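You operate a simulated robot arm through the tools that you are given. There is no shell and no other tool. Be economical: measure what you need, move in short steps, check, and stop when the job is done.

The job below is to be done with a simulated robot arm. You get a single attempt, and the scene is never put back.

Task
Stop the lid film, feed it 3 times, then turn the roller switch to hold and the air off.
Fine: one press on STOP.

The check looks at the end state, three seconds after you hand in, the way a careful person would. Anything else that was tipped, shoved, dropped, spilled or broken makes it a failure. A push-on lid holds only when it is set on centred and level and pressed home; a screw cap is set on level and turned clockwise until tight.

Robot
A 7-joint arm with a two-finger parallel gripper, fixed in place. Base frame: the origin is at the foot of the arm, x ahead of it, y to its left, z up. Readings come in mm, rad, newtons and seconds.
With the tool pointing down near the work surface it reaches from about 220 to 600 mm from the base axis. Its first joint turns from -1.152 to 1.152 rad. Payload 2.6 kg.
The tool frame sits at the grasp point between the pads (the TCP): z along the fingers, y along the line on which they close. The tips reach 30 mm beyond it. The gripper opens to 94 mm. The fingers are 28 mm wide and 10 mm thick; the gripper's body (50 by 96 mm) begins 55 mm behind the TCP.
Orientation is told as [roll, pitch, yaw] about the base's x, y, z axes, in that order, counted from this pose: with the fingers straight down and closing along the base's y, the tool's x points along the base's -x, its y along +y and its z along -z.

Tools
- The arm moves only by the tool apply_moves. Its argument "steps" is a list of rows, each an object of numbers (a shift or turn left out is 0, a gripper value left out holds the last): "tx", "ty", "tz": the shift along the tool's x, y, z in mm; "rx", "ry", "rz": the turn, a rotation vector about the tool's x, y, z in rad; "grip": the opening in per cent of the stroke, from 0 (shut) to 100 (fully open). In form: [{"tx": .., "ty": .., "tz": .., "rx": .., "ry": .., "rz": .., "grip": ..}, ...]. A call has 1 to 8 rows; each row shifts and turns the commanded pose from where the row before left it, along the tool's axes as they then stand. Rows are played at 5 a second. More than 50 mm and 0.15 rad between two rows, or a gripper value outside its range, and nothing of the call is played. Where a pose cannot be reached the arm comes as near as it can. A force on the tool above 40 N (or 10 N above the force at the start of the call, whichever is more), or a blocked arm, ends the call early, and 0.2 s more pass. Each finger travels about 72 mm/s and halts on what it meets, pressing with about 34 N; the grip force reading is that of the motor and also rises with nothing between the fingers. The clock runs only during rows and for 0.2 s after the last one: add rows that do not move to give the fingers time. It gives the time, the measured TCP pose, the force on the tool (base axes), the opening and the grip force at its end, in the units of the frame above (readings bear some noise), with the torque about the TCP (base axes, N m) and any sound that the robot's microphone picked up, and new pictures: "pictures" is both (left out), scene, wrist or none.
- Cameras (640 x 400 px; columns grow to the right, rows downward): "scene" is fixed at [-7.6, 418.4, 588.2]; the picture's right is [-0.99, -0.16, 0.00], its down [-0.09, 0.53, -0.84] and it looks along [0.13, -0.83, -0.54] (base axes); focal length 279 px, centre (320, 200). "wrist" rides on the gripper at [76, 14, -102] in the tool frame; the picture's right is [-0.18, 0.98, 0.00], its down [-0.75, -0.14, -0.64] and it looks along [-0.63, -0.12, 0.77] (tool axes); focal length 243 px, centre (320, 200). There is no depth. A picture from a camera that has moved, and an enlarged one, comes with that camera's place and axes in the base frame and with its lens. The place of the scene camera against the robot may be out by one fixed shift of up to 25 mm in any direction.
- enlarge(camera, box): a new picture of the part [left, top, right, bottom] of that camera's present view, enlarged. It takes no simulated time.
- job_done(): hands the job in; it is judged then, once.

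Work in short steps. Places have to be worked out from the pictures, the camera data and where the tool is seen: move nearer, look again, correct. Check each grasp and each placing, and mend what went wrong. You have 120 turns and 200 pictures in all, those below and enlarged ones among them. Open the gripper and draw the arm clear of the work before you hand the job in, unless the task says otherwise; then end with one line.

The tools are called by a JSON object that holds its "fn" and its "kwargs". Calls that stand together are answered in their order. apply_moves: Moves the arm, as the interface text tells. Its arguments: {"type":"object","properties":{"steps":{"type":"array","items":{"type":"object","properties":{"tx":{"type":"number"},"ty":{"type":"number"},"tz":{"type":"number"},"rx":{"type":"number"},"ry":{"type":"number"},"rz":{"type":"number"},"grip":{"type":"number"}}}},"pictures":{"type":"string","enum":["both","scene","wrist","none"]}},"required":["steps"]} The other tools are called the same way: enlarge (camera, box) takes an enlarged picture of a part of a camera's view; job_done () hands the job in.

At the start:

```text
time_s: 0.0
tool_pos: [342.6, -230.7, 308.7]
orientation: [0.0, 0.0, 0.001]
wrist_force: [-0.6, -0.3, -0.2]
moment: [0.02, -0.03, 0.01]
gripper_width: 94.1
grasp_force: 0.1
```

scene: 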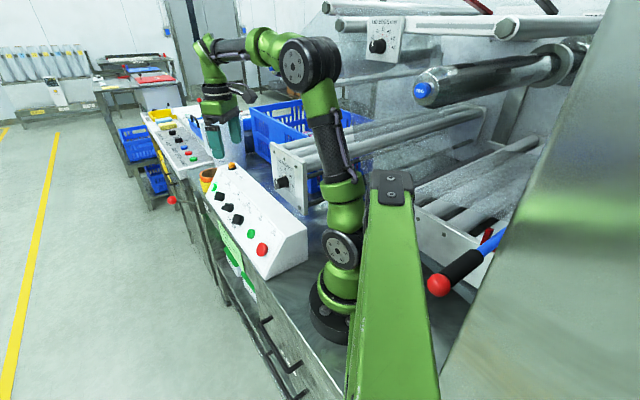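
wrist: 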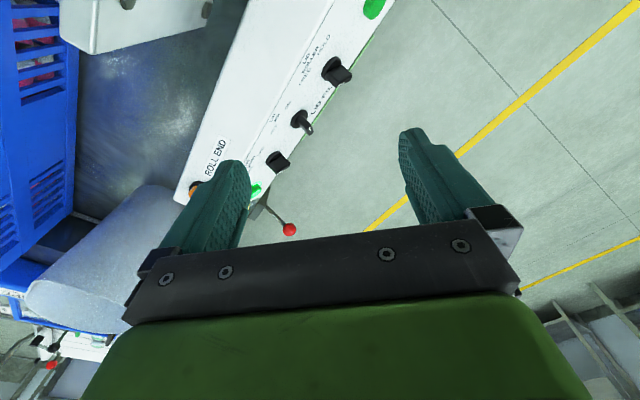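

I see a sloped control panel with buttons and switches; I'll look closer at it to read the labels.

{"fn": "enlarge", "kwargs": {"camera": "scene", "box": [190, 150, 320, 280]}}

{"fn": "enlarge", "kwargs": {"camera": "wrist", "box": [160, 0, 420, 220]}}

{"fn": "enlarge", "kwargs": {"camera": "scene", "box": [130, 90, 260, 190]}}

```text
3.08 times, centred on (255, 215) of scene
camera zoom: at [-7.6, 418.4, 588.2], right [-0.99, -0.16, 0.0], down [-0.09, 0.53, -0.84], along [0.13, -0.83, -0.54], focal length 859 px, centre (520, 154)
```

zoom: 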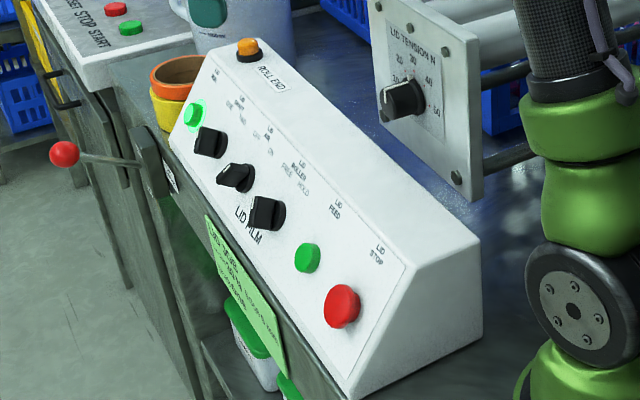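

```text
1.82 times, centred on (290, 110) of wrist
camera zoom: at [266.0, -218.5, 411.3], right [0.18, 0.98, 0.0], down [0.75, -0.14, 0.64], along [0.63, -0.12, -0.77], focal length 441 px, centre (374, 364)
```

zoom: 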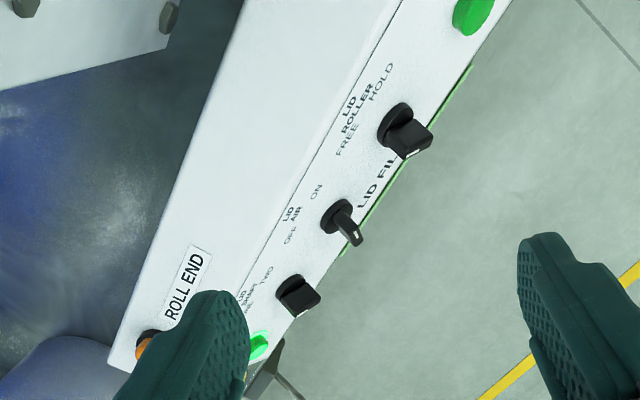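

```text
4.00 times, centred on (195, 140) of scene
camera zoom: at [-7.6, 418.4, 588.2], right [-0.99, -0.16, 0.0], down [-0.09, 0.53, -0.84], along [0.13, -0.83, -0.54], focal length 1116 px, centre (820, 440)
```

zoom: 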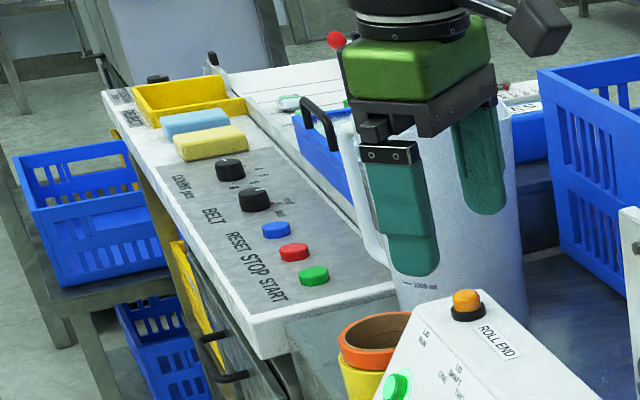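

The panel runs diagonally at about 45°, roughly from (225,-94) to (443,-318), with its face sloping toward the floor side. I'll yaw the tool to line up with it and look again.

{"fn": "apply_moves", "kwargs": {"steps": [{"rz": -0.134}, {"rz": -0.134}, {"rz": -0.134}, {"rz": -0.134}, {"rz": -0.134}, {"rz": -0.13, "grip": 0}, {}, {}], "pictures": "wrist"}}

```text
time_s: 1.8
tool_pos: [342.2, -230.8, 308.4]
orientation: [0.0, 0.0, 0.8]
wrist_force: [0.5, 0.6, -0.5]
moment: [0.01, -0.01, 0.01]
gripper_width: 0.0
grasp_force: 16.7
camera wrist: at [278.7, -277.5, 411.3], right [-0.58, 0.82, 0.0], down [0.63, 0.44, 0.64], along [0.52, 0.37, -0.77], focal length 243 px, centre (320, 200)
```

wrist: 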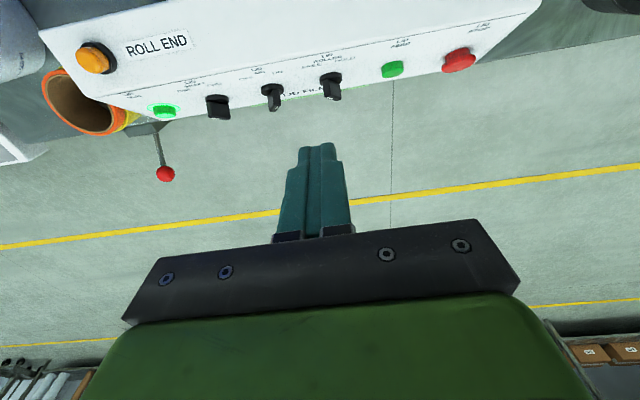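

I'll move out in front of the panel and tilt toward its face to measure it from a second viewpoint.

{"fn": "apply_moves", "kwargs": {"steps": [{"tx": -40}, {"tx": -40}, {"tx": -40}, {"ry": 0.13}, {"ry": 0.13}, {"ry": 0.13}, {"ry": 0.13}], "pictures": "wrist"}}

{"fn": "enlarge", "kwargs": {"camera": "wrist", "box": [100, 0, 540, 200]}}

```text
time_s: 3.4
tool_pos: [426.2, -145.5, 308.6]
orientation: [-0.001, 0.522, 0.799]
wrist_force: [0.2, 1.1, -0.6]
moment: [-0.02, -0.02, -0.02]
gripper_width: 0.2
grasp_force: 33.1
camera wrist: at [404.9, -147.4, 435.3], right [-0.59, 0.8, -0.09], down [0.78, 0.6, 0.18], along [0.2, 0.04, -0.98], focal length 243 px, centre (320, 200)
```

wrist: 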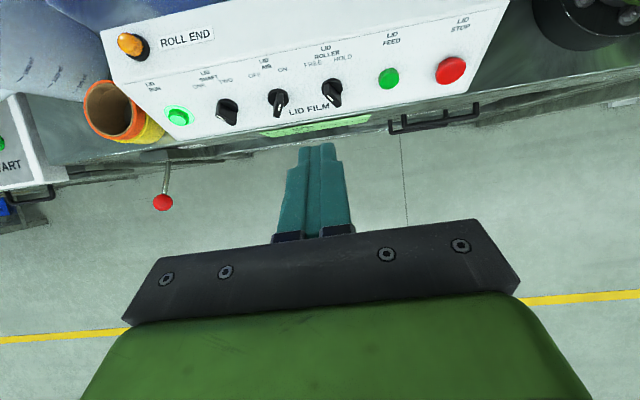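

```text
1.45 times, centred on (320, 100) of wrist
camera zoom: at [404.9, -147.4, 435.3], right [-0.59, 0.8, -0.09], down [0.78, 0.6, 0.18], along [0.2, 0.04, -0.98], focal length 353 px, centre (320, 346)
```

zoom: 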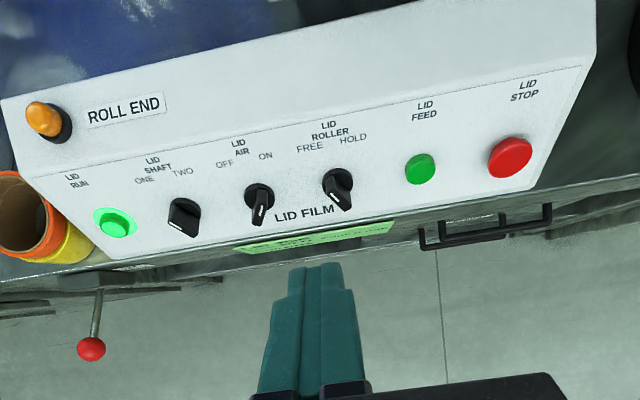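

Triangulating: STOP ≈ (230,-102,67), FEED ≈ (284,-162,66), ROLLER ≈ (339,-217,66), AIR ≈ (395,-276,66), with the face tilted about 50-60°. I'll tilt more and measure the face and the knob pointers.

{"fn": "apply_moves", "kwargs": {"steps": [{"rx": -0.022, "rz": 0.038}, {"ry": 0.13}, {"ry": 0.13}, {"ry": 0.14}, {"tx": -20, "tz": -25}, {"tx": -16, "tz": -23}, {}], "pictures": "wrist"}}

{"fn": "enlarge", "kwargs": {"camera": "wrist", "box": [100, 20, 420, 220]}}

```text
time_s: 5.0
tool_pos: [447.3, -110.6, 301.4]
orientation: [-0.001, 0.921, 0.758]
wrist_force: [0.5, -0.6, -0.3]
moment: [-0.01, -0.03, -0.02]
gripper_width: 0.0
grasp_force: 33.0
out of reach, approached as far as the arm can: row 5, 6
camera wrist: at [463.0, -77.7, 424.8], right [-0.59, 0.79, -0.15], down [0.8, 0.56, -0.21], along [-0.08, -0.24, -0.97], focal length 243 px, centre (320, 200)
```

wrist: 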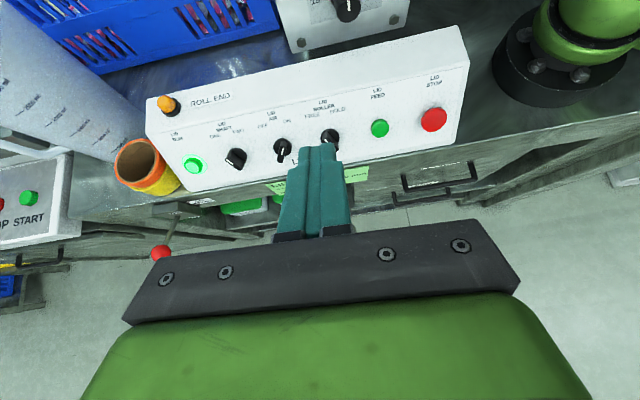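

```text
2.00 times, centred on (260, 120) of wrist
camera zoom: at [463.0, -77.7, 424.8], right [-0.59, 0.79, -0.15], down [0.8, 0.56, -0.21], along [-0.08, -0.24, -0.97], focal length 485 px, centre (440, 360)
```

zoom: 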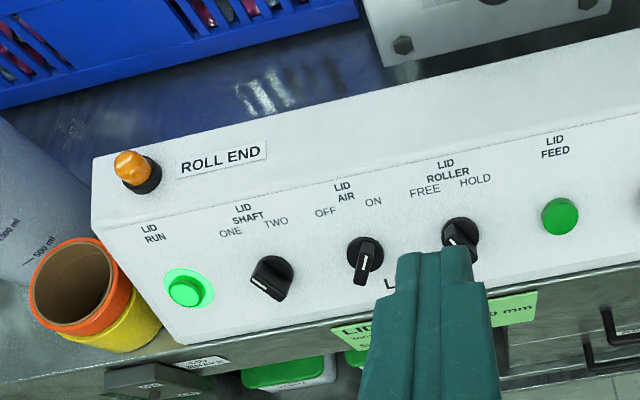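

The face normal is about 60° from vertical, and the roller points to FREE and the air to ON. I'll move to a stand-off in front of STOP.

{"fn": "apply_moves", "kwargs": {"steps": [{"tx": -22, "ty": 30.6, "tz": 21}, {"tx": -22, "ty": 30.6, "tz": 21}, {"tx": -22, "ty": 30.6, "tz": 21}, {"tx": -22, "ty": 30.6, "tz": 21}, {"tx": -22, "ty": 30.6, "tz": 21}, {"ry": 0.13}, {}], "pictures": "both"}}

```text
time_s: 6.6
tool_pos: [330.1, -10.2, 151.8]
orientation: [0.0, 1.051, 0.756]
wrist_force: [0.0, 1.0, 0.3]
moment: [0.02, 0.0, 0.0]
gripper_width: 0.0
grasp_force: 33.4
camera wrist: at [357.6, 32.5, 269.5], right [-0.61, 0.78, -0.16], down [0.77, 0.54, -0.33], along [-0.17, -0.33, -0.93], focal length 243 px, centre (320, 200)
```

scene: 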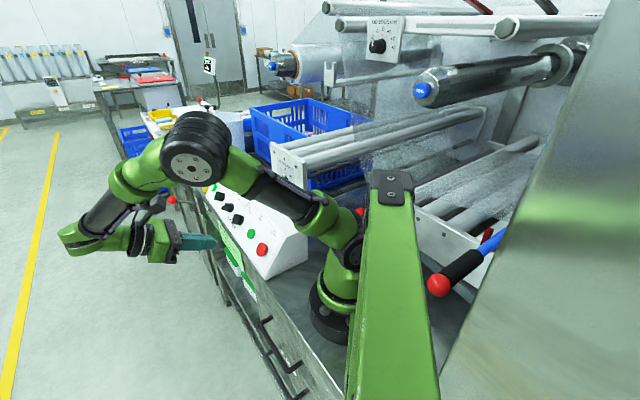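
wrist: 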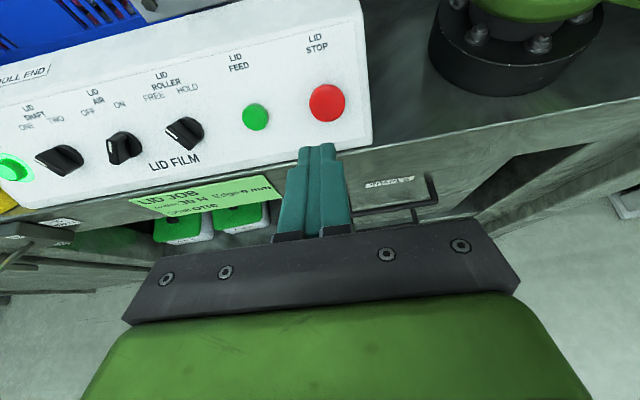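

The standoff is lined up with STOP, about 129 mm straight along the tool axis. I'll advance 100 mm to hover 25-30 mm off the button and check.

{"fn": "apply_moves", "kwargs": {"steps": [{"tx": -2.5, "ty": 1, "tz": 34}, {"tx": -2, "ty": 0.8, "tz": 34}, {"tx": -2, "ty": 0.7, "tz": 32}, {}], "pictures": "both"}}

{"fn": "enlarge", "kwargs": {"camera": "wrist", "box": [220, 40, 420, 240]}}

{"fn": "enlarge", "kwargs": {"camera": "scene", "box": [180, 180, 320, 290]}}

```text
time_s: 7.6
tool_pos: [267.4, -67.5, 96.6]
orientation: [0.0, 1.048, 0.755]
wrist_force: [0.3, 0.0, 0.1]
moment: [-0.01, -0.03, 0.0]
gripper_width: 0.0
grasp_force: 32.4
camera wrist: at [294.4, -24.0, 212.9], right [-0.61, 0.78, -0.16], down [0.78, 0.54, -0.33], along [-0.17, -0.33, -0.93], focal length 243 px, centre (320, 200)
```

scene: 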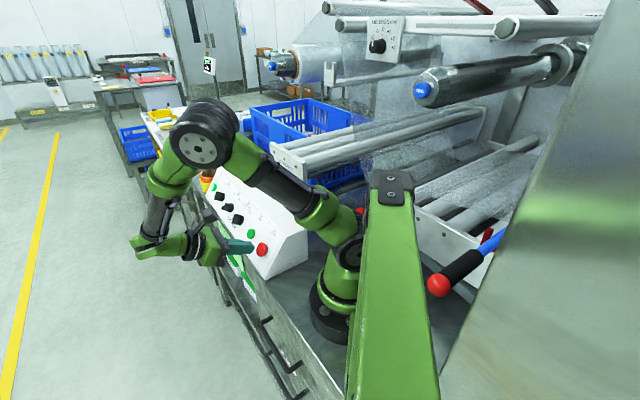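
wrist: 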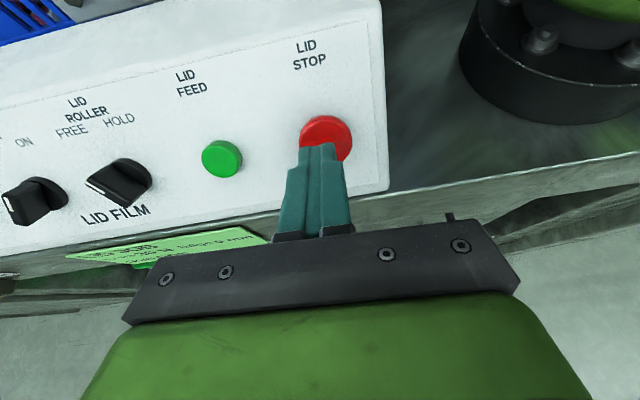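

```text
2.00 times, centred on (320, 140) of wrist
camera zoom: at [294.4, -24.0, 212.9], right [-0.61, 0.78, -0.16], down [0.78, 0.54, -0.33], along [-0.17, -0.33, -0.93], focal length 485 px, centre (320, 320)
```

zoom: 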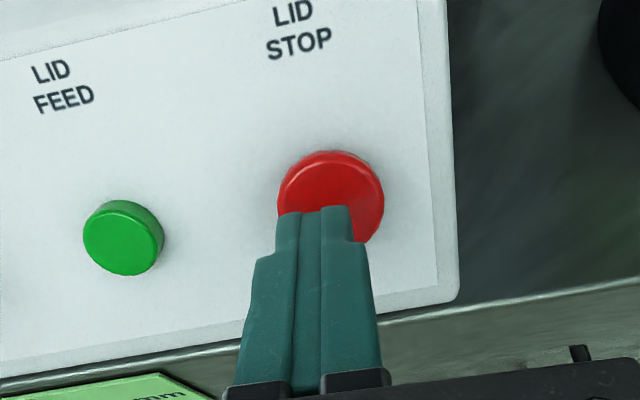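

```text
3.64 times, centred on (250, 235) of scene
camera zoom: at [-7.6, 418.4, 588.2], right [-0.99, -0.16, 0.0], down [-0.09, 0.53, -0.84], along [0.13, -0.83, -0.54], focal length 1015 px, centre (574, 73)
```

zoom: 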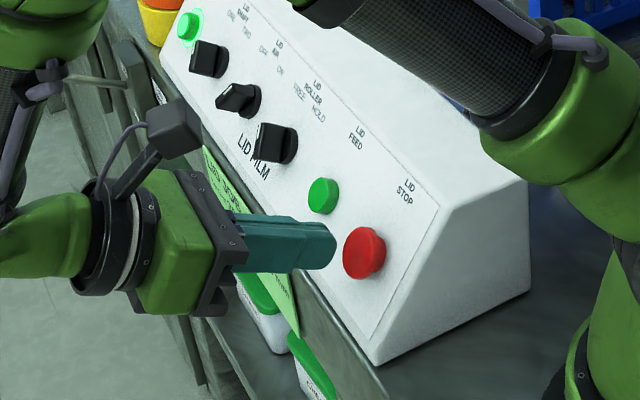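

Tips are centred about 29 mm from the STOP cap. I'll advance to near contact, then go in small steps while watching force and sound.

{"fn": "apply_moves", "kwargs": {"steps": [{"ty": 1.6, "tz": 14}, {"tz": 9}, {"tz": 3}, {}], "pictures": "none"}}

{"fn": "apply_moves", "kwargs": {"steps": [{"tz": 1.5}, {"tz": 1.5}, {"tz": 1.5}, {}], "pictures": "none"}}

```text
time_s: 8.6
tool_pos: [252.0, -81.9, 83.3]
orientation: [-0.001, 1.048, 0.758]
wrist_force: [3.5, 2.7, 0.5]
moment: [0.07, -0.12, -0.01]
gripper_width: 0.0
grasp_force: 32.6
heard: click
```

```text
time_s: 9.6
tool_pos: [249.4, -82.9, 80.9]
orientation: [-0.004, 1.047, 0.754]
wrist_force: [16.0, 18.1, 26.9]
moment: [0.01, -0.14, -0.05]
gripper_width: 0.2
grasp_force: 33.4
```

A click was heard and then I reached the hard stop. Retracting and checking the lamp.

{"fn": "apply_moves", "kwargs": {"steps": [{"tz": -10}, {"tz": -20}, {"tz": -20}, {}], "pictures": "both"}}

{"fn": "enlarge", "kwargs": {"camera": "scene", "box": [180, 170, 320, 280]}}

```text
time_s: 10.6
tool_pos: [278.9, -53.0, 107.2]
orientation: [0.003, 1.051, 0.759]
wrist_force: [0.2, -0.1, -0.5]
moment: [-0.01, -0.01, 0.0]
gripper_width: 0.0
grasp_force: 32.7
camera wrist: at [306.0, -9.6, 223.9], right [-0.61, 0.78, -0.16], down [0.77, 0.54, -0.34], along [-0.18, -0.33, -0.93], focal length 243 px, centre (320, 200)
```

scene: 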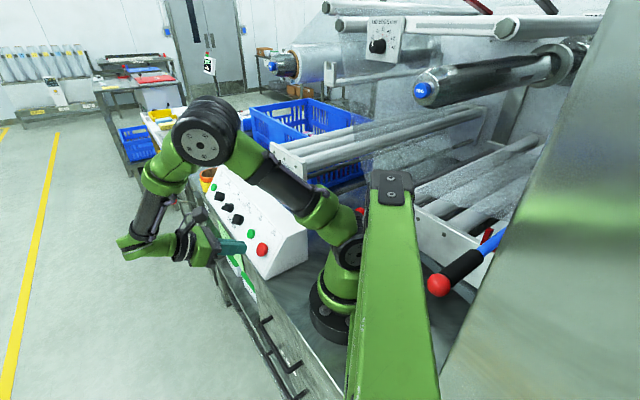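
wrist: 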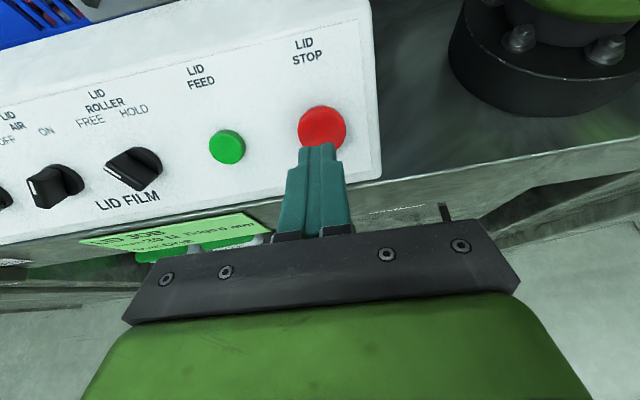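

```text
3.64 times, centred on (250, 225) of scene
camera zoom: at [-7.6, 418.4, 588.2], right [-0.99, -0.16, 0.0], down [-0.09, 0.53, -0.84], along [0.13, -0.83, -0.54], focal length 1015 px, centre (574, 109)
```

zoom: 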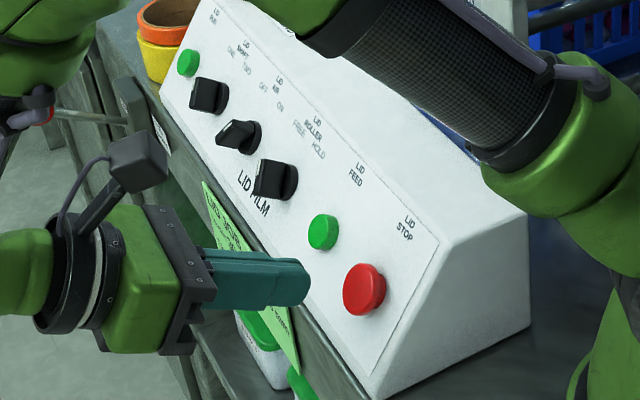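

The RUN lamp has gone out, so STOP worked. Now I'll slide along the panel to FEED and hover.

{"fn": "apply_moves", "kwargs": {"steps": [{"ty": -40, "tx": -1}, {"ty": -40, "tx": -1.5}, {"tz": 15}, {"tz": 10}, {}], "pictures": "both"}}

{"fn": "enlarge", "kwargs": {"camera": "wrist", "box": [220, 40, 420, 240]}}

{"fn": "enlarge", "kwargs": {"camera": "scene", "box": [180, 170, 320, 280]}}

```text
time_s: 11.8
tool_pos: [321.3, -127.0, 90.5]
orientation: [0.0, 1.05, 0.756]
wrist_force: [0.5, 0.5, 0.3]
moment: [-0.01, 0.02, -0.03]
gripper_width: 0.1
grasp_force: 32.7
camera wrist: at [347.9, -82.3, 207.7], right [-0.61, 0.78, -0.16], down [0.77, 0.54, -0.33], along [-0.17, -0.33, -0.93], focal length 243 px, centre (320, 200)
```

scene: 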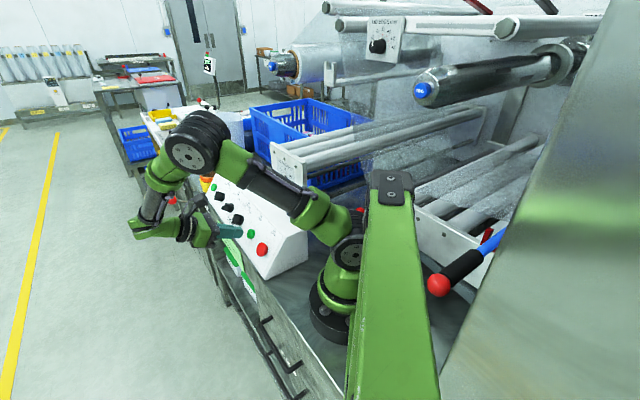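
wrist: 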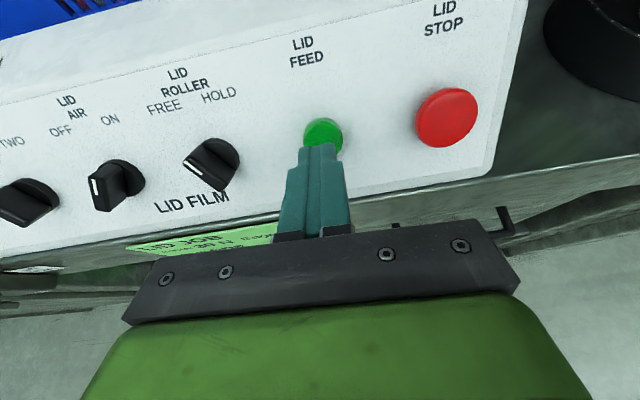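

```text
2.00 times, centred on (320, 140) of wrist
camera zoom: at [347.9, -82.3, 207.7], right [-0.61, 0.78, -0.16], down [0.77, 0.54, -0.33], along [-0.17, -0.33, -0.93], focal length 485 px, centre (320, 320)
```

zoom: 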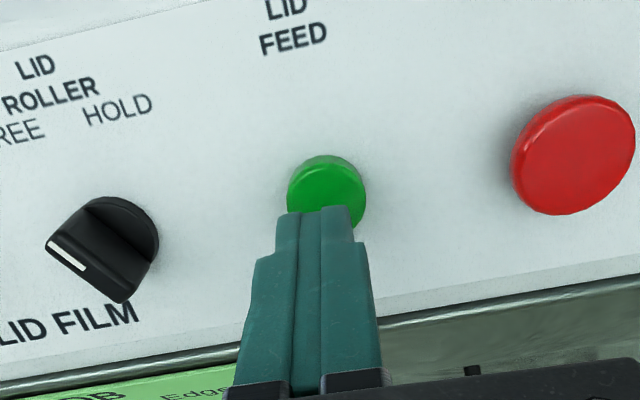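

```text
3.64 times, centred on (250, 225) of scene
camera zoom: at [-7.6, 418.4, 588.2], right [-0.99, -0.16, 0.0], down [-0.09, 0.53, -0.84], along [0.13, -0.83, -0.54], focal length 1015 px, centre (574, 109)
```

zoom: 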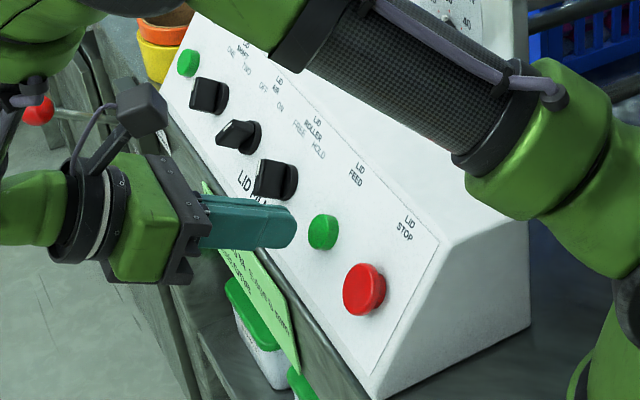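

FEED is centred about 20 mm ahead. Pressing in small increments to find the click.

{"fn": "apply_moves", "kwargs": {"steps": [{"ty": 0.8, "tz": 8}, {"tz": 6}, {"tz": 2}, {}], "pictures": "none"}}

{"fn": "apply_moves", "kwargs": {"steps": [{"tz": 1.5}, {"tz": 1.5}, {}], "pictures": "none"}}

```text
time_s: 12.8
tool_pos: [309.7, -135.7, 82.4]
orientation: [0.0, 1.051, 0.755]
wrist_force: [0.0, -0.5, -1.0]
moment: [-0.01, -0.01, -0.01]
gripper_width: 0.2
grasp_force: 33.2
```

```text
time_s: 13.6
tool_pos: [308.7, -137.6, 82.2]
orientation: [0.0, 1.05, 0.753]
wrist_force: [0.3, -0.4, -0.3]
moment: [-0.02, -0.02, 0.0]
gripper_width: 0.0
grasp_force: 32.9
```

{"fn": "apply_moves", "kwargs": {"steps": [{"tz": 1.5}, {"tz": 1.5}, {}], "pictures": "none"}}

{"fn": "apply_moves", "kwargs": {"steps": [{"tz": 1.5}, {}], "pictures": "wrist"}}

```text
time_s: 14.4
tool_pos: [305.3, -138.2, 79.7]
orientation: [0.001, 1.05, 0.757]
wrist_force: [0.9, 1.8, -0.4]
moment: [0.04, -0.01, 0.01]
gripper_width: 0.0
grasp_force: 32.9
```

```text
time_s: 15.0
tool_pos: [304.1, -139.7, 80.5]
orientation: [0.0, 1.051, 0.757]
wrist_force: [0.4, 1.3, 0.1]
moment: [0.06, -0.04, 0.04]
gripper_width: 0.1
grasp_force: 32.4
heard: click
camera wrist: at [332.0, -95.9, 197.5], right [-0.61, 0.78, -0.16], down [0.77, 0.54, -0.33], along [-0.17, -0.33, -0.93], focal length 243 px, centre (320, 200)
```

wrist: 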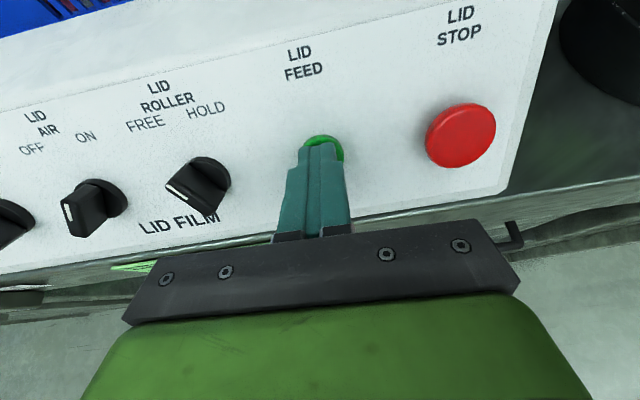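

Feed press 1 clicked. I'll retract 12 mm and press again, one press per call.

{"fn": "apply_moves", "kwargs": {"steps": [{"tz": 0.7}, {"tz": -12.7}, {}, {}], "pictures": "none"}}

{"fn": "apply_moves", "kwargs": {"steps": [{"tz": 8}, {"tz": 4.7}, {}, {"tz": -12.7}, {}, {}], "pictures": "wrist"}}

```text
time_s: 16.0
tool_pos: [312.0, -132.5, 85.3]
orientation: [0.0, 1.05, 0.757]
wrist_force: [-0.2, 0.4, 0.0]
moment: [0.01, 0.0, 0.03]
gripper_width: 0.0
grasp_force: 33.3
```

```text
time_s: 17.4
tool_pos: [312.6, -132.2, 86.1]
orientation: [0.001, 1.051, 0.757]
wrist_force: [0.1, 0.8, -0.2]
moment: [0.0, 0.0, 0.03]
gripper_width: 0.0
grasp_force: 33.1
heard: click
camera wrist: at [340.1, -88.7, 202.9], right [-0.61, 0.78, -0.16], down [0.77, 0.54, -0.33], along [-0.17, -0.33, -0.93], focal length 243 px, centre (320, 200)
```

wrist: 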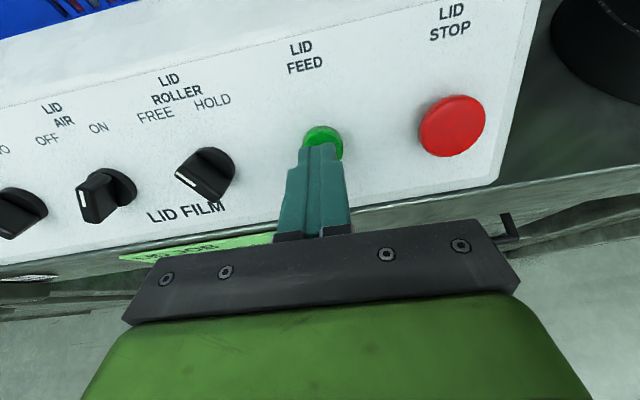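

Press 2 clicked. The third press follows, then I withdraw.

{"fn": "apply_moves", "kwargs": {"steps": [{"tz": 8}, {"tz": 4.7}, {}, {"tz": -12.7}, {"tz": -20}, {"tz": -20}, {}], "pictures": "wrist"}}

{"fn": "enlarge", "kwargs": {"camera": "scene", "box": [190, 170, 270, 240]}}

{"fn": "enlarge", "kwargs": {"camera": "wrist", "box": [0, 40, 280, 240]}}

```text
time_s: 19.0
tool_pos: [339.5, -108.8, 106.9]
orientation: [0.001, 1.051, 0.756]
wrist_force: [0.4, -0.8, -0.2]
moment: [-0.01, -0.03, -0.01]
gripper_width: 0.1
grasp_force: 32.7
heard: click
camera wrist: at [365.5, -65.5, 223.5], right [-0.61, 0.78, -0.16], down [0.77, 0.54, -0.33], along [-0.17, -0.33, -0.93], focal length 243 px, centre (320, 200)
```

wrist: 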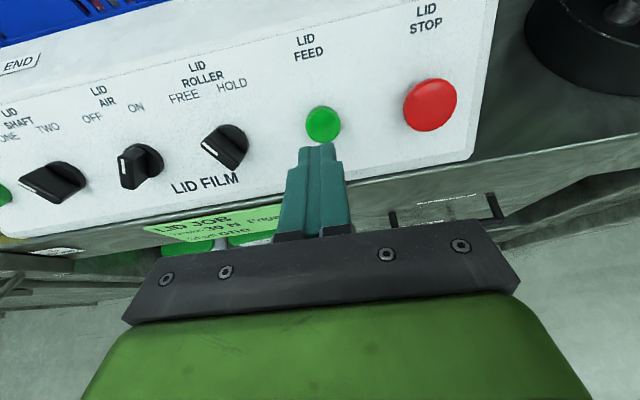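

```text
5.71 times, centred on (230, 205) of scene
camera zoom: at [-7.6, 418.4, 588.2], right [-0.99, -0.16, 0.0], down [-0.09, 0.53, -0.84], along [0.13, -0.83, -0.54], focal length 1595 px, centre (834, 171)
```

zoom: 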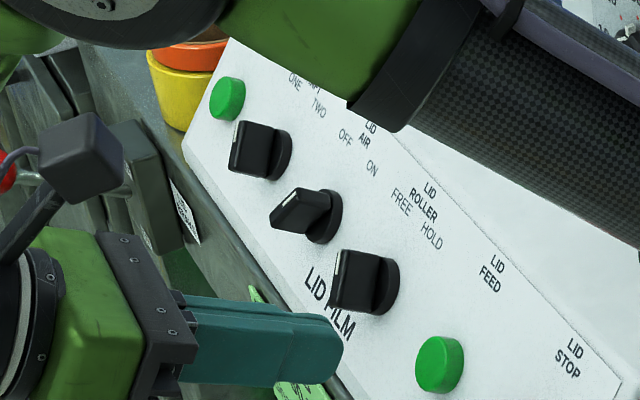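

```text
2.00 times, centred on (140, 140) of wrist
camera zoom: at [365.5, -65.5, 223.5], right [-0.61, 0.78, -0.16], down [0.77, 0.54, -0.33], along [-0.17, -0.33, -0.93], focal length 485 px, centre (680, 320)
```

zoom: 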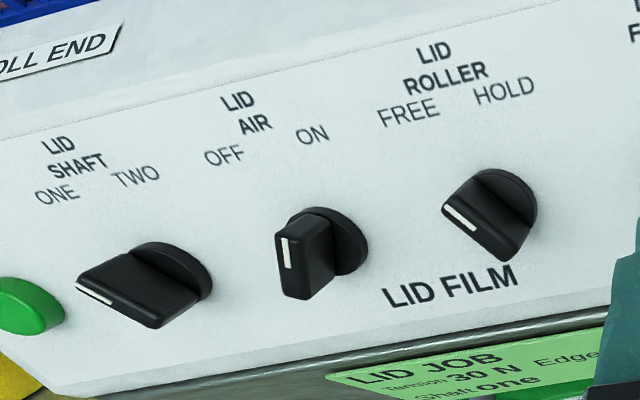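

All three feed presses clicked. Both switches sit about 30° off vertical (ROLLER at FREE up-left, AIR at ON up-right), so I'll move opposite the ROLLER knob, open the gripper and align it with the handle.

{"fn": "apply_moves", "kwargs": {"steps": [{"tz": -15, "grip": 50}, {"ty": -40}, {"ty": -39}, {"rz": -0.13}, {"rz": -0.13}, {"rz": -0.13}, {"rz": -0.13}, {}], "pictures": "both"}}

{"fn": "enlarge", "kwargs": {"camera": "wrist", "box": [200, 20, 440, 200]}}

{"fn": "enlarge", "kwargs": {"camera": "scene", "box": [190, 170, 270, 240]}}

```text
time_s: 20.8
tool_pos: [401.2, -156.2, 113.2]
orientation: [0.714, 0.854, 1.615]
wrist_force: [0.7, -0.5, 0.1]
moment: [-0.03, -0.01, -0.02]
gripper_width: 47.2
grasp_force: 0.0
camera wrist: at [457.1, -141.6, 227.8], right [-0.77, 0.57, 0.29], down [0.49, 0.81, -0.31], along [-0.41, -0.1, -0.91], focal length 243 px, centre (320, 200)
```

scene: 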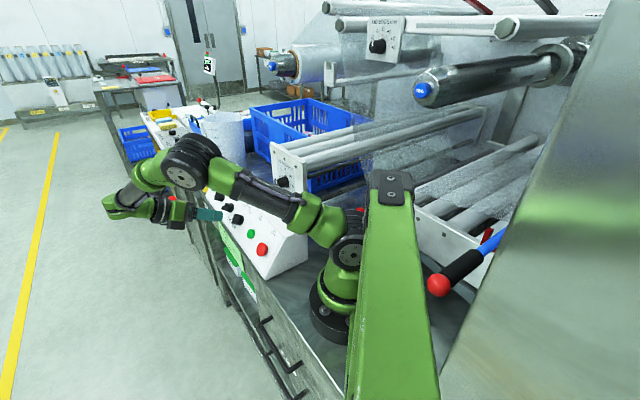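
wrist: 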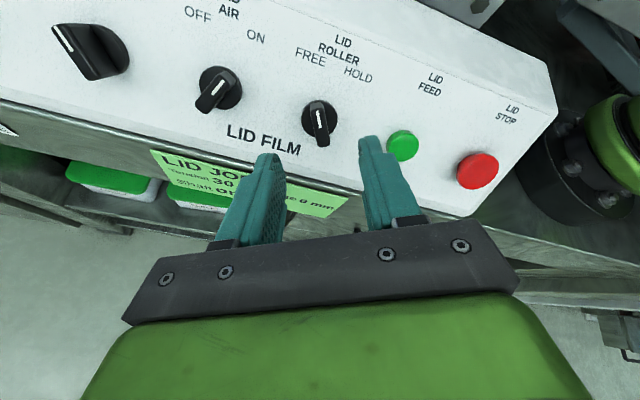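

```text
2.22 times, centred on (320, 110) of wrist
camera zoom: at [457.1, -141.6, 227.8], right [-0.77, 0.57, 0.29], down [0.49, 0.81, -0.31], along [-0.41, -0.1, -0.91], focal length 539 px, centre (320, 400)
```

zoom: 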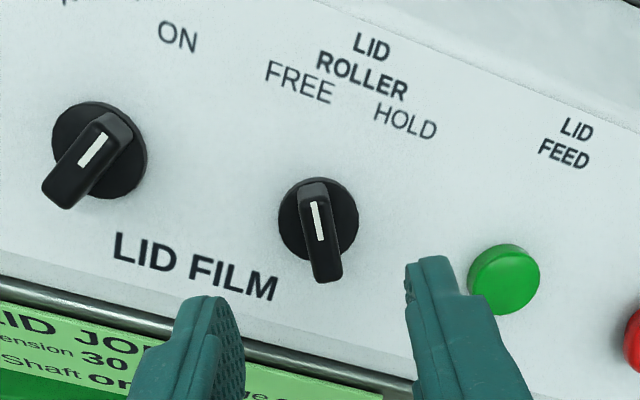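

```text
5.71 times, centred on (230, 205) of scene
camera zoom: at [-7.6, 418.4, 588.2], right [-0.99, -0.16, 0.0], down [-0.09, 0.53, -0.84], along [0.13, -0.83, -0.54], focal length 1595 px, centre (834, 171)
```

zoom: 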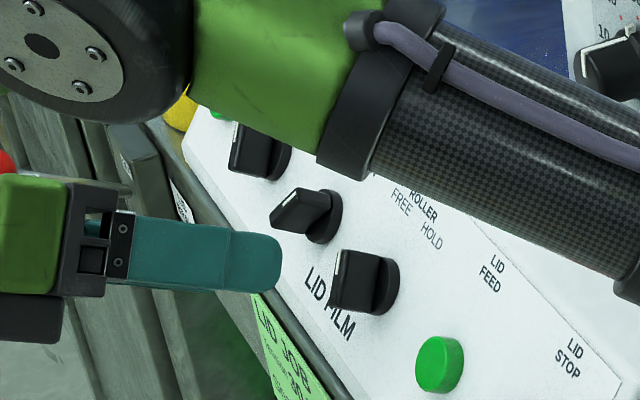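

The gripper is aligned with the handle and the knob axis is about (-4.5, -2) mm off in the tool frame. I'll correct that and advance 48 mm, then check.

{"fn": "apply_moves", "kwargs": {"steps": [{"tx": -4.5, "ty": -2}, {"tz": 24}, {"tz": 24}, {}], "pictures": "wrist"}}

{"fn": "enlarge", "kwargs": {"camera": "wrist", "box": [220, 60, 420, 240]}}

{"fn": "enlarge", "kwargs": {"camera": "scene", "box": [190, 170, 270, 240]}}

```text
time_s: 21.8
tool_pos: [371.0, -185.4, 84.9]
orientation: [0.714, 0.852, 1.612]
wrist_force: [0.9, -0.2, 0.4]
moment: [-0.01, -0.03, -0.01]
gripper_width: 47.3
grasp_force: 0.0
camera wrist: at [427.2, -169.6, 198.8], right [-0.77, 0.57, 0.29], down [0.49, 0.81, -0.31], along [-0.41, -0.1, -0.91], focal length 243 px, centre (320, 200)
```

wrist: 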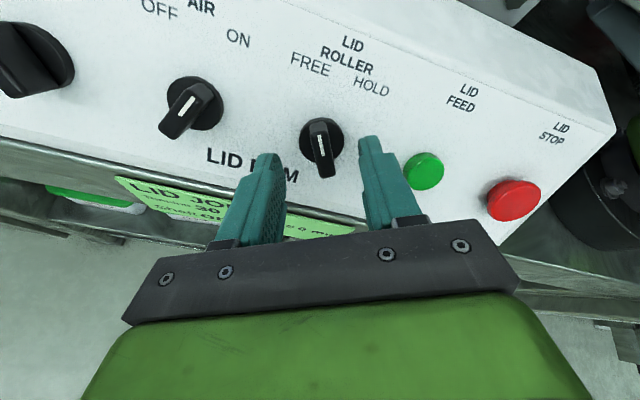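

```text
2.22 times, centred on (320, 150) of wrist
camera zoom: at [427.2, -169.6, 198.8], right [-0.77, 0.57, 0.29], down [0.49, 0.81, -0.31], along [-0.41, -0.1, -0.91], focal length 539 px, centre (320, 311)
```

zoom: 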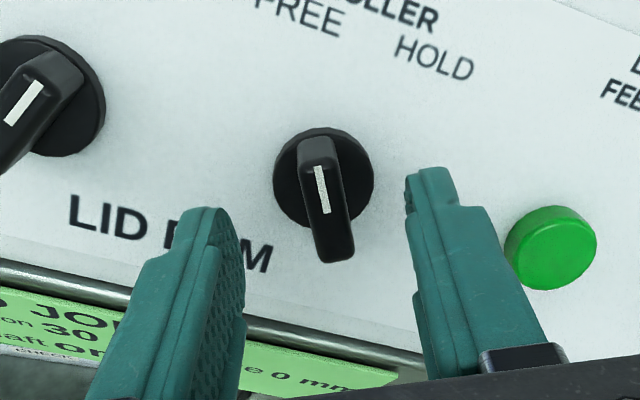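

```text
5.71 times, centred on (230, 205) of scene
camera zoom: at [-7.6, 418.4, 588.2], right [-0.99, -0.16, 0.0], down [-0.09, 0.53, -0.84], along [0.13, -0.83, -0.54], focal length 1595 px, centre (834, 171)
```

zoom: 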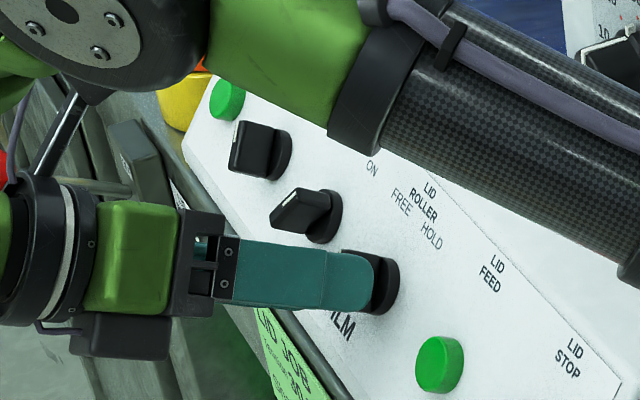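

Centred within 2 mm. I'll advance another 20 mm so the pads straddle the handle, then close gently and check.

{"fn": "apply_moves", "kwargs": {"steps": [{"tx": -1, "tz": 10}, {"tz": 6}, {"tz": 4}, {}], "pictures": "wrist"}}

{"fn": "enlarge", "kwargs": {"camera": "scene", "box": [190, 170, 270, 240]}}

{"fn": "enlarge", "kwargs": {"camera": "wrist", "box": [220, 60, 420, 240]}}

```text
time_s: 22.8
tool_pos: [358.7, -195.3, 71.3]
orientation: [0.713, 0.852, 1.611]
wrist_force: [-0.9, -0.4, -0.5]
moment: [-0.02, 0.01, -0.01]
gripper_width: 47.0
grasp_force: 0.0
camera wrist: at [415.3, -179.5, 187.6], right [-0.77, 0.57, 0.29], down [0.49, 0.81, -0.31], along [-0.41, -0.1, -0.91], focal length 243 px, centre (320, 200)
```

wrist: 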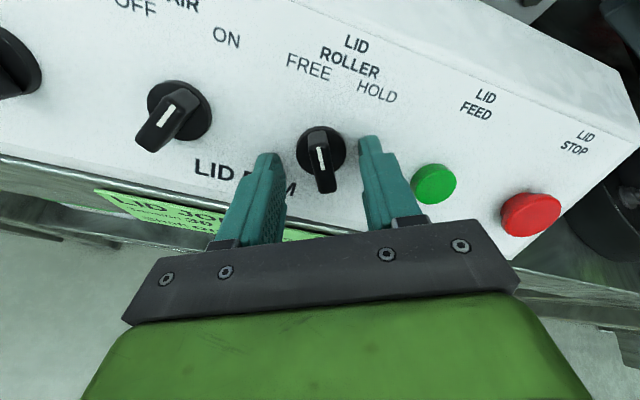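

```text
5.71 times, centred on (230, 205) of scene
camera zoom: at [-7.6, 418.4, 588.2], right [-0.99, -0.16, 0.0], down [-0.09, 0.53, -0.84], along [0.13, -0.83, -0.54], focal length 1595 px, centre (834, 171)
```

zoom: 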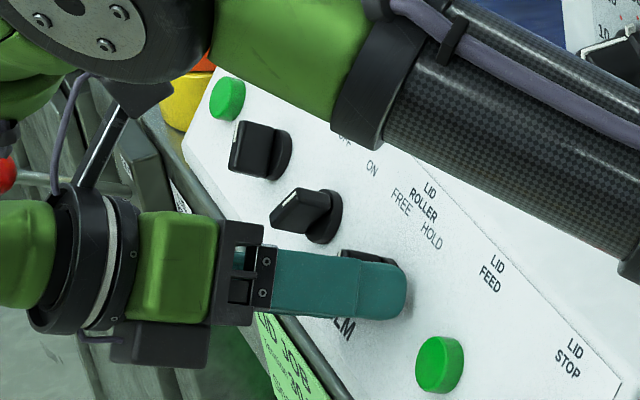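

```text
2.22 times, centred on (320, 150) of wrist
camera zoom: at [415.3, -179.5, 187.6], right [-0.77, 0.57, 0.29], down [0.49, 0.81, -0.31], along [-0.41, -0.1, -0.91], focal length 539 px, centre (320, 311)
```

zoom: 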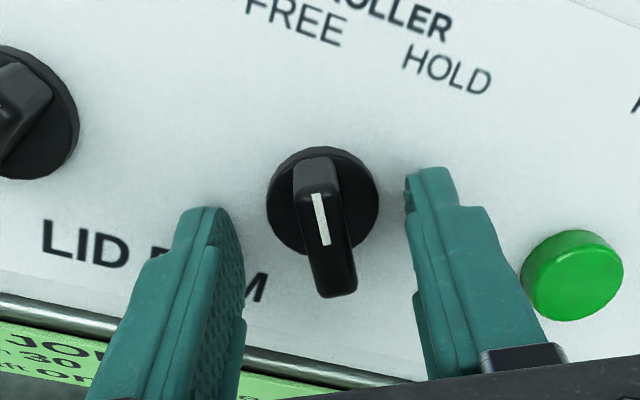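

Tips are about 11 mm above the plate with the handle between the pads. Closing on it.

{"fn": "apply_moves", "kwargs": {"steps": [{"tx": 2, "grip": 25}, {"grip": 10}, {"grip": 0}, {}, {}], "pictures": "wrist"}}

```text
time_s: 24.0
tool_pos: [358.6, -195.7, 74.1]
orientation: [0.717, 0.849, 1.609]
wrist_force: [-13.6, 15.7, -1.8]
moment: [-0.15, 0.19, -0.3]
gripper_width: 29.7
grasp_force: 45.2
camera wrist: at [414.6, -179.8, 188.5], right [-0.76, 0.58, 0.29], down [0.5, 0.81, -0.31], along [-0.41, -0.09, -0.91], focal length 243 px, centre (320, 200)
```

wrist: 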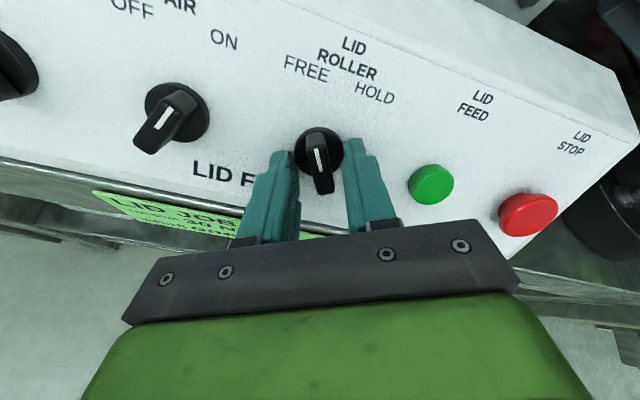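

The fingers stopped at 30 mm, so they're on the round collar rather than the handle. I'll open, back off 6 mm, shift +1 mm in y and re-close.

{"fn": "apply_moves", "kwargs": {"steps": [{"grip": 45}, {}, {"tz": -6, "ty": 1}, {"grip": 20}, {"grip": 0}, {}, {}], "pictures": "wrist"}}

{"fn": "enlarge", "kwargs": {"camera": "wrist", "box": [220, 60, 420, 240]}}

```text
time_s: 25.6
tool_pos: [362.1, -191.6, 78.3]
orientation: [0.716, 0.854, 1.609]
wrist_force: [-16.7, 13.2, 18.7]
moment: [-0.37, -0.1, 0.33]
gripper_width: 12.3
grasp_force: 45.1
camera wrist: at [417.8, -175.9, 193.4], right [-0.76, 0.58, 0.29], down [0.5, 0.81, -0.31], along [-0.41, -0.1, -0.91], focal length 243 px, centre (320, 200)
```

wrist: 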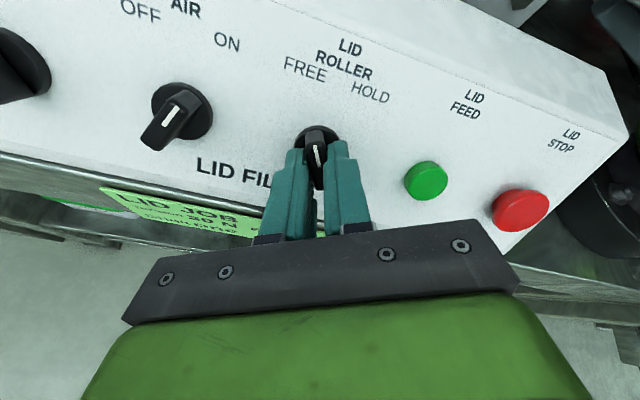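

```text
2.22 times, centred on (320, 150) of wrist
camera zoom: at [417.8, -175.9, 193.4], right [-0.76, 0.58, 0.29], down [0.5, 0.81, -0.31], along [-0.41, -0.1, -0.91], focal length 539 px, centre (320, 311)
```

zoom: 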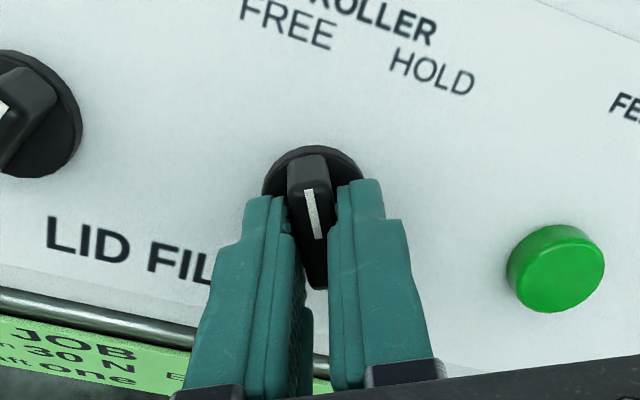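

Now the handle itself is gripped (12.3 mm). There's a side load along +y, so I'll relieve it with a small shift before turning.

{"fn": "apply_moves", "kwargs": {"steps": [{"ty": 1.5}, {}], "pictures": "none"}}

```text
time_s: 26.2
tool_pos: [361.0, -191.7, 78.6]
orientation: [0.711, 0.851, 1.61]
wrist_force: [-6.9, 3.1, 7.9]
moment: [0.76, -0.86, 0.0]
gripper_width: 12.1
grasp_force: 44.6
```

Side load has dropped. Turning clockwise toward HOLD (+rz) in steps.

{"fn": "apply_moves", "kwargs": {"steps": [{"ty": 0.5, "rz": 0.1}, {"rz": 0.12}, {"rz": 0.12}, {}], "pictures": "wrist"}}

```text
time_s: 27.2
tool_pos: [363.1, -191.7, 78.4]
orientation: [0.302, 1.022, 1.116]
wrist_force: [17.6, -15.1, -31.2]
moment: [0.37, -1.16, 1.05]
gripper_width: 11.5
grasp_force: 45.4
camera wrist: at [398.5, -158.5, 197.3], right [-0.69, 0.72, 0.0], down [0.68, 0.65, -0.34], along [-0.25, -0.24, -0.94], focal length 243 px, centre (320, 200)
```

wrist: 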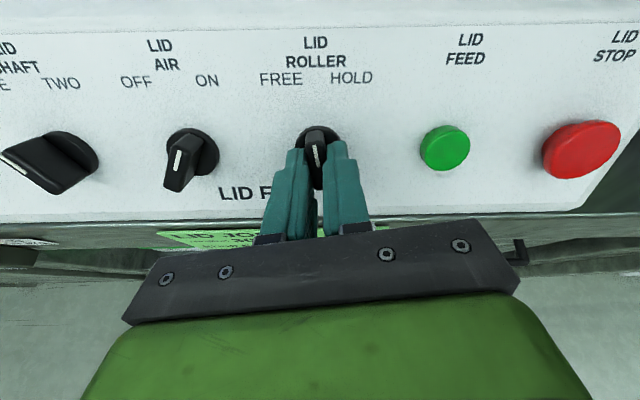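

The handle turned with the gripper. A side load built up, so I'll shift the turning centre with the load and continue.

{"fn": "apply_moves", "kwargs": {"steps": [{"tx": -2, "ty": -2}, {}], "pictures": "none"}}

```text
time_s: 27.8
tool_pos: [362.9, -192.3, 79.4]
orientation: [0.302, 1.024, 1.104]
wrist_force: [-0.5, -7.6, -9.9]
moment: [0.81, -1.39, 0.64]
gripper_width: 11.3
grasp_force: 45.0
```

{"fn": "apply_moves", "kwargs": {"steps": [{"rz": 0.1}, {"rz": 0.1}, {}], "pictures": "none"}}

```text
time_s: 28.6
tool_pos: [363.5, -192.2, 78.8]
orientation: [-0.041, 1.051, 0.711]
wrist_force: [6.1, -11.4, -2.0]
moment: [0.12, -0.94, 0.88]
gripper_width: 11.0
grasp_force: 44.9
```

{"fn": "apply_moves", "kwargs": {"steps": [{"ty": -1, "rz": 0.1}, {"rz": 0.1}, {}], "pictures": "wrist"}}

```text
time_s: 29.4
tool_pos: [363.6, -192.8, 79.3]
orientation: [-0.37, 1.011, 0.329]
wrist_force: [1.6, -14.8, 5.6]
moment: [0.0, -0.37, 0.48]
gripper_width: 10.9
grasp_force: 44.5
camera wrist: at [381.7, -135.2, 191.6], right [-0.49, 0.8, -0.35], down [0.87, 0.4, -0.29], along [-0.1, -0.44, -0.89], focal length 243 px, centre (320, 200)
```

wrist: 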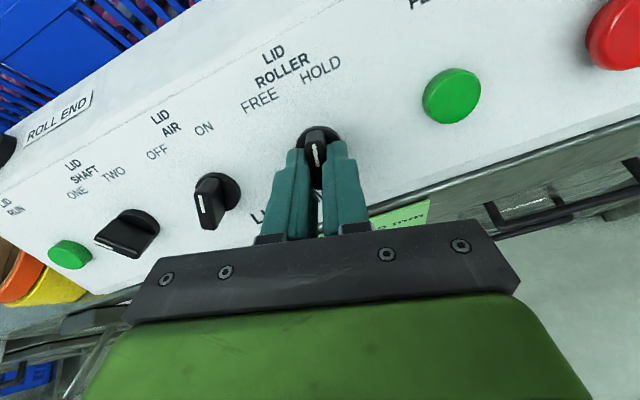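

Turning well; about 0.3 rad remain.

{"fn": "apply_moves", "kwargs": {"steps": [{"ty": -0.7, "rz": 0.1}, {"rz": 0.1}, {"rz": 0.1}, {}], "pictures": "wrist"}}

{"fn": "enlarge", "kwargs": {"camera": "wrist", "box": [220, 60, 420, 240]}}

```text
time_s: 30.4
tool_pos: [364.3, -193.9, 79.1]
orientation: [-0.719, 0.851, -0.101]
wrist_force: [4.5, -9.9, 17.1]
moment: [0.37, 0.89, -0.22]
gripper_width: 11.0
grasp_force: 44.7
camera wrist: at [372.9, -117.5, 181.1], right [-0.29, 0.77, -0.56], down [0.96, 0.22, -0.19], along [-0.02, -0.59, -0.8], focal length 243 px, centre (320, 200)
```

wrist: 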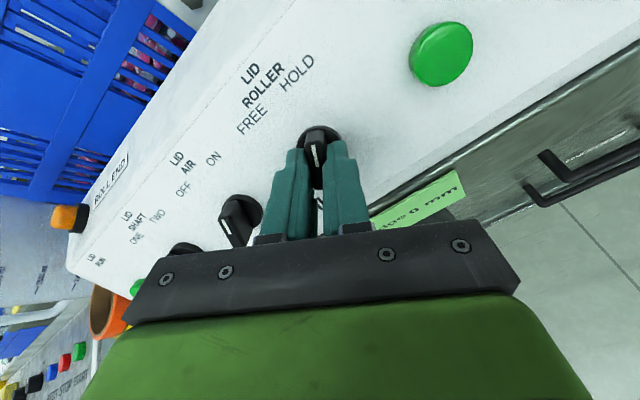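

```text
2.22 times, centred on (320, 150) of wrist
camera zoom: at [372.9, -117.5, 181.1], right [-0.29, 0.77, -0.56], down [0.96, 0.22, -0.19], along [-0.02, -0.59, -0.8], focal length 539 px, centre (320, 311)
```

zoom: 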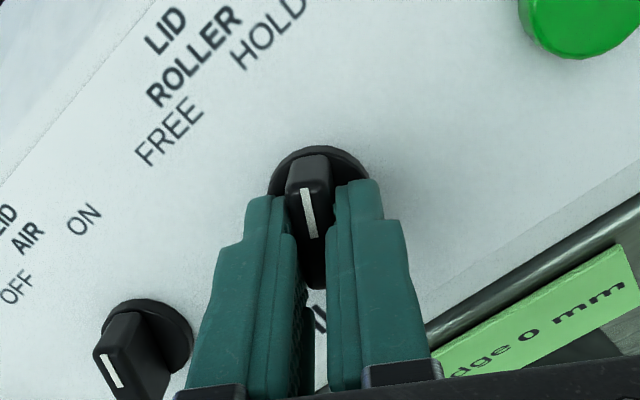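

Handle is now about +30°. A small overturn ensures it seats, then I release, back out and look.

{"fn": "apply_moves", "kwargs": {"steps": [{"rz": 0.05}, {}, {"rz": -0.05, "grip": 15}, {"grip": 45}, {}, {"tz": -25}, {"tz": -25}, {}], "pictures": "both"}}

{"fn": "enlarge", "kwargs": {"camera": "wrist", "box": [180, 20, 440, 200]}}

{"fn": "enlarge", "kwargs": {"camera": "scene", "box": [190, 170, 270, 240]}}

```text
time_s: 32.2
tool_pos: [396.1, -162.6, 103.3]
orientation: [-0.714, 0.853, -0.101]
wrist_force: [0.8, -0.6, 0.7]
moment: [0.02, -0.02, -0.01]
gripper_width: 42.7
grasp_force: 0.0
camera wrist: at [405.0, -87.0, 205.7], right [-0.29, 0.78, -0.56], down [0.96, 0.22, -0.19], along [-0.02, -0.59, -0.81], focal length 243 px, centre (320, 200)
```

scene: 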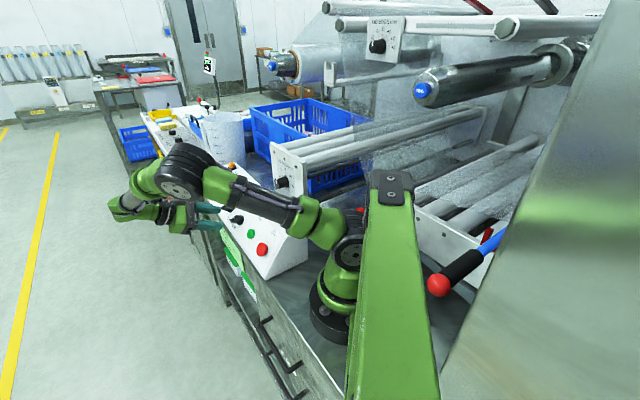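
wrist: 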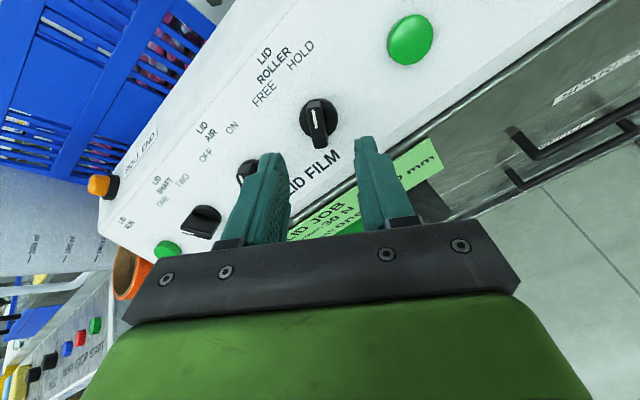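

```text
2.22 times, centred on (310, 110) of wrist
camera zoom: at [405.0, -87.0, 205.7], right [-0.29, 0.78, -0.56], down [0.96, 0.22, -0.19], along [-0.02, -0.59, -0.81], focal length 539 px, centre (342, 400)
```

zoom: 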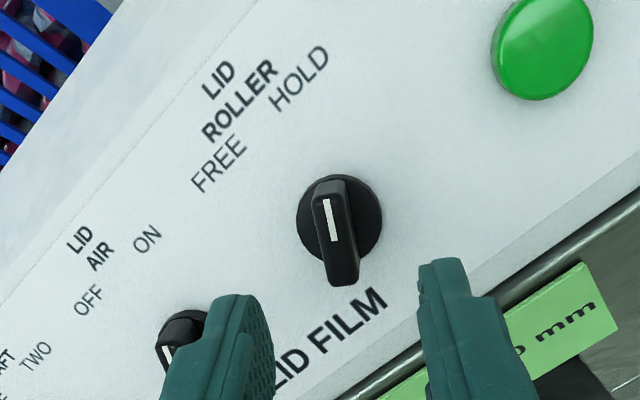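

```text
5.71 times, centred on (230, 205) of scene
camera zoom: at [-7.6, 418.4, 588.2], right [-0.99, -0.16, 0.0], down [-0.09, 0.53, -0.84], along [0.13, -0.83, -0.54], focal length 1595 px, centre (834, 171)
```

zoom: 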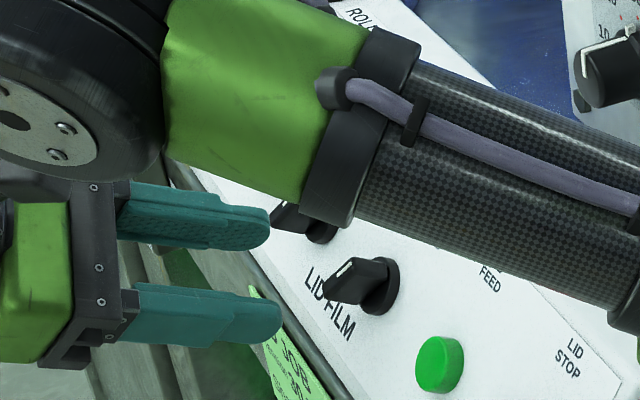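

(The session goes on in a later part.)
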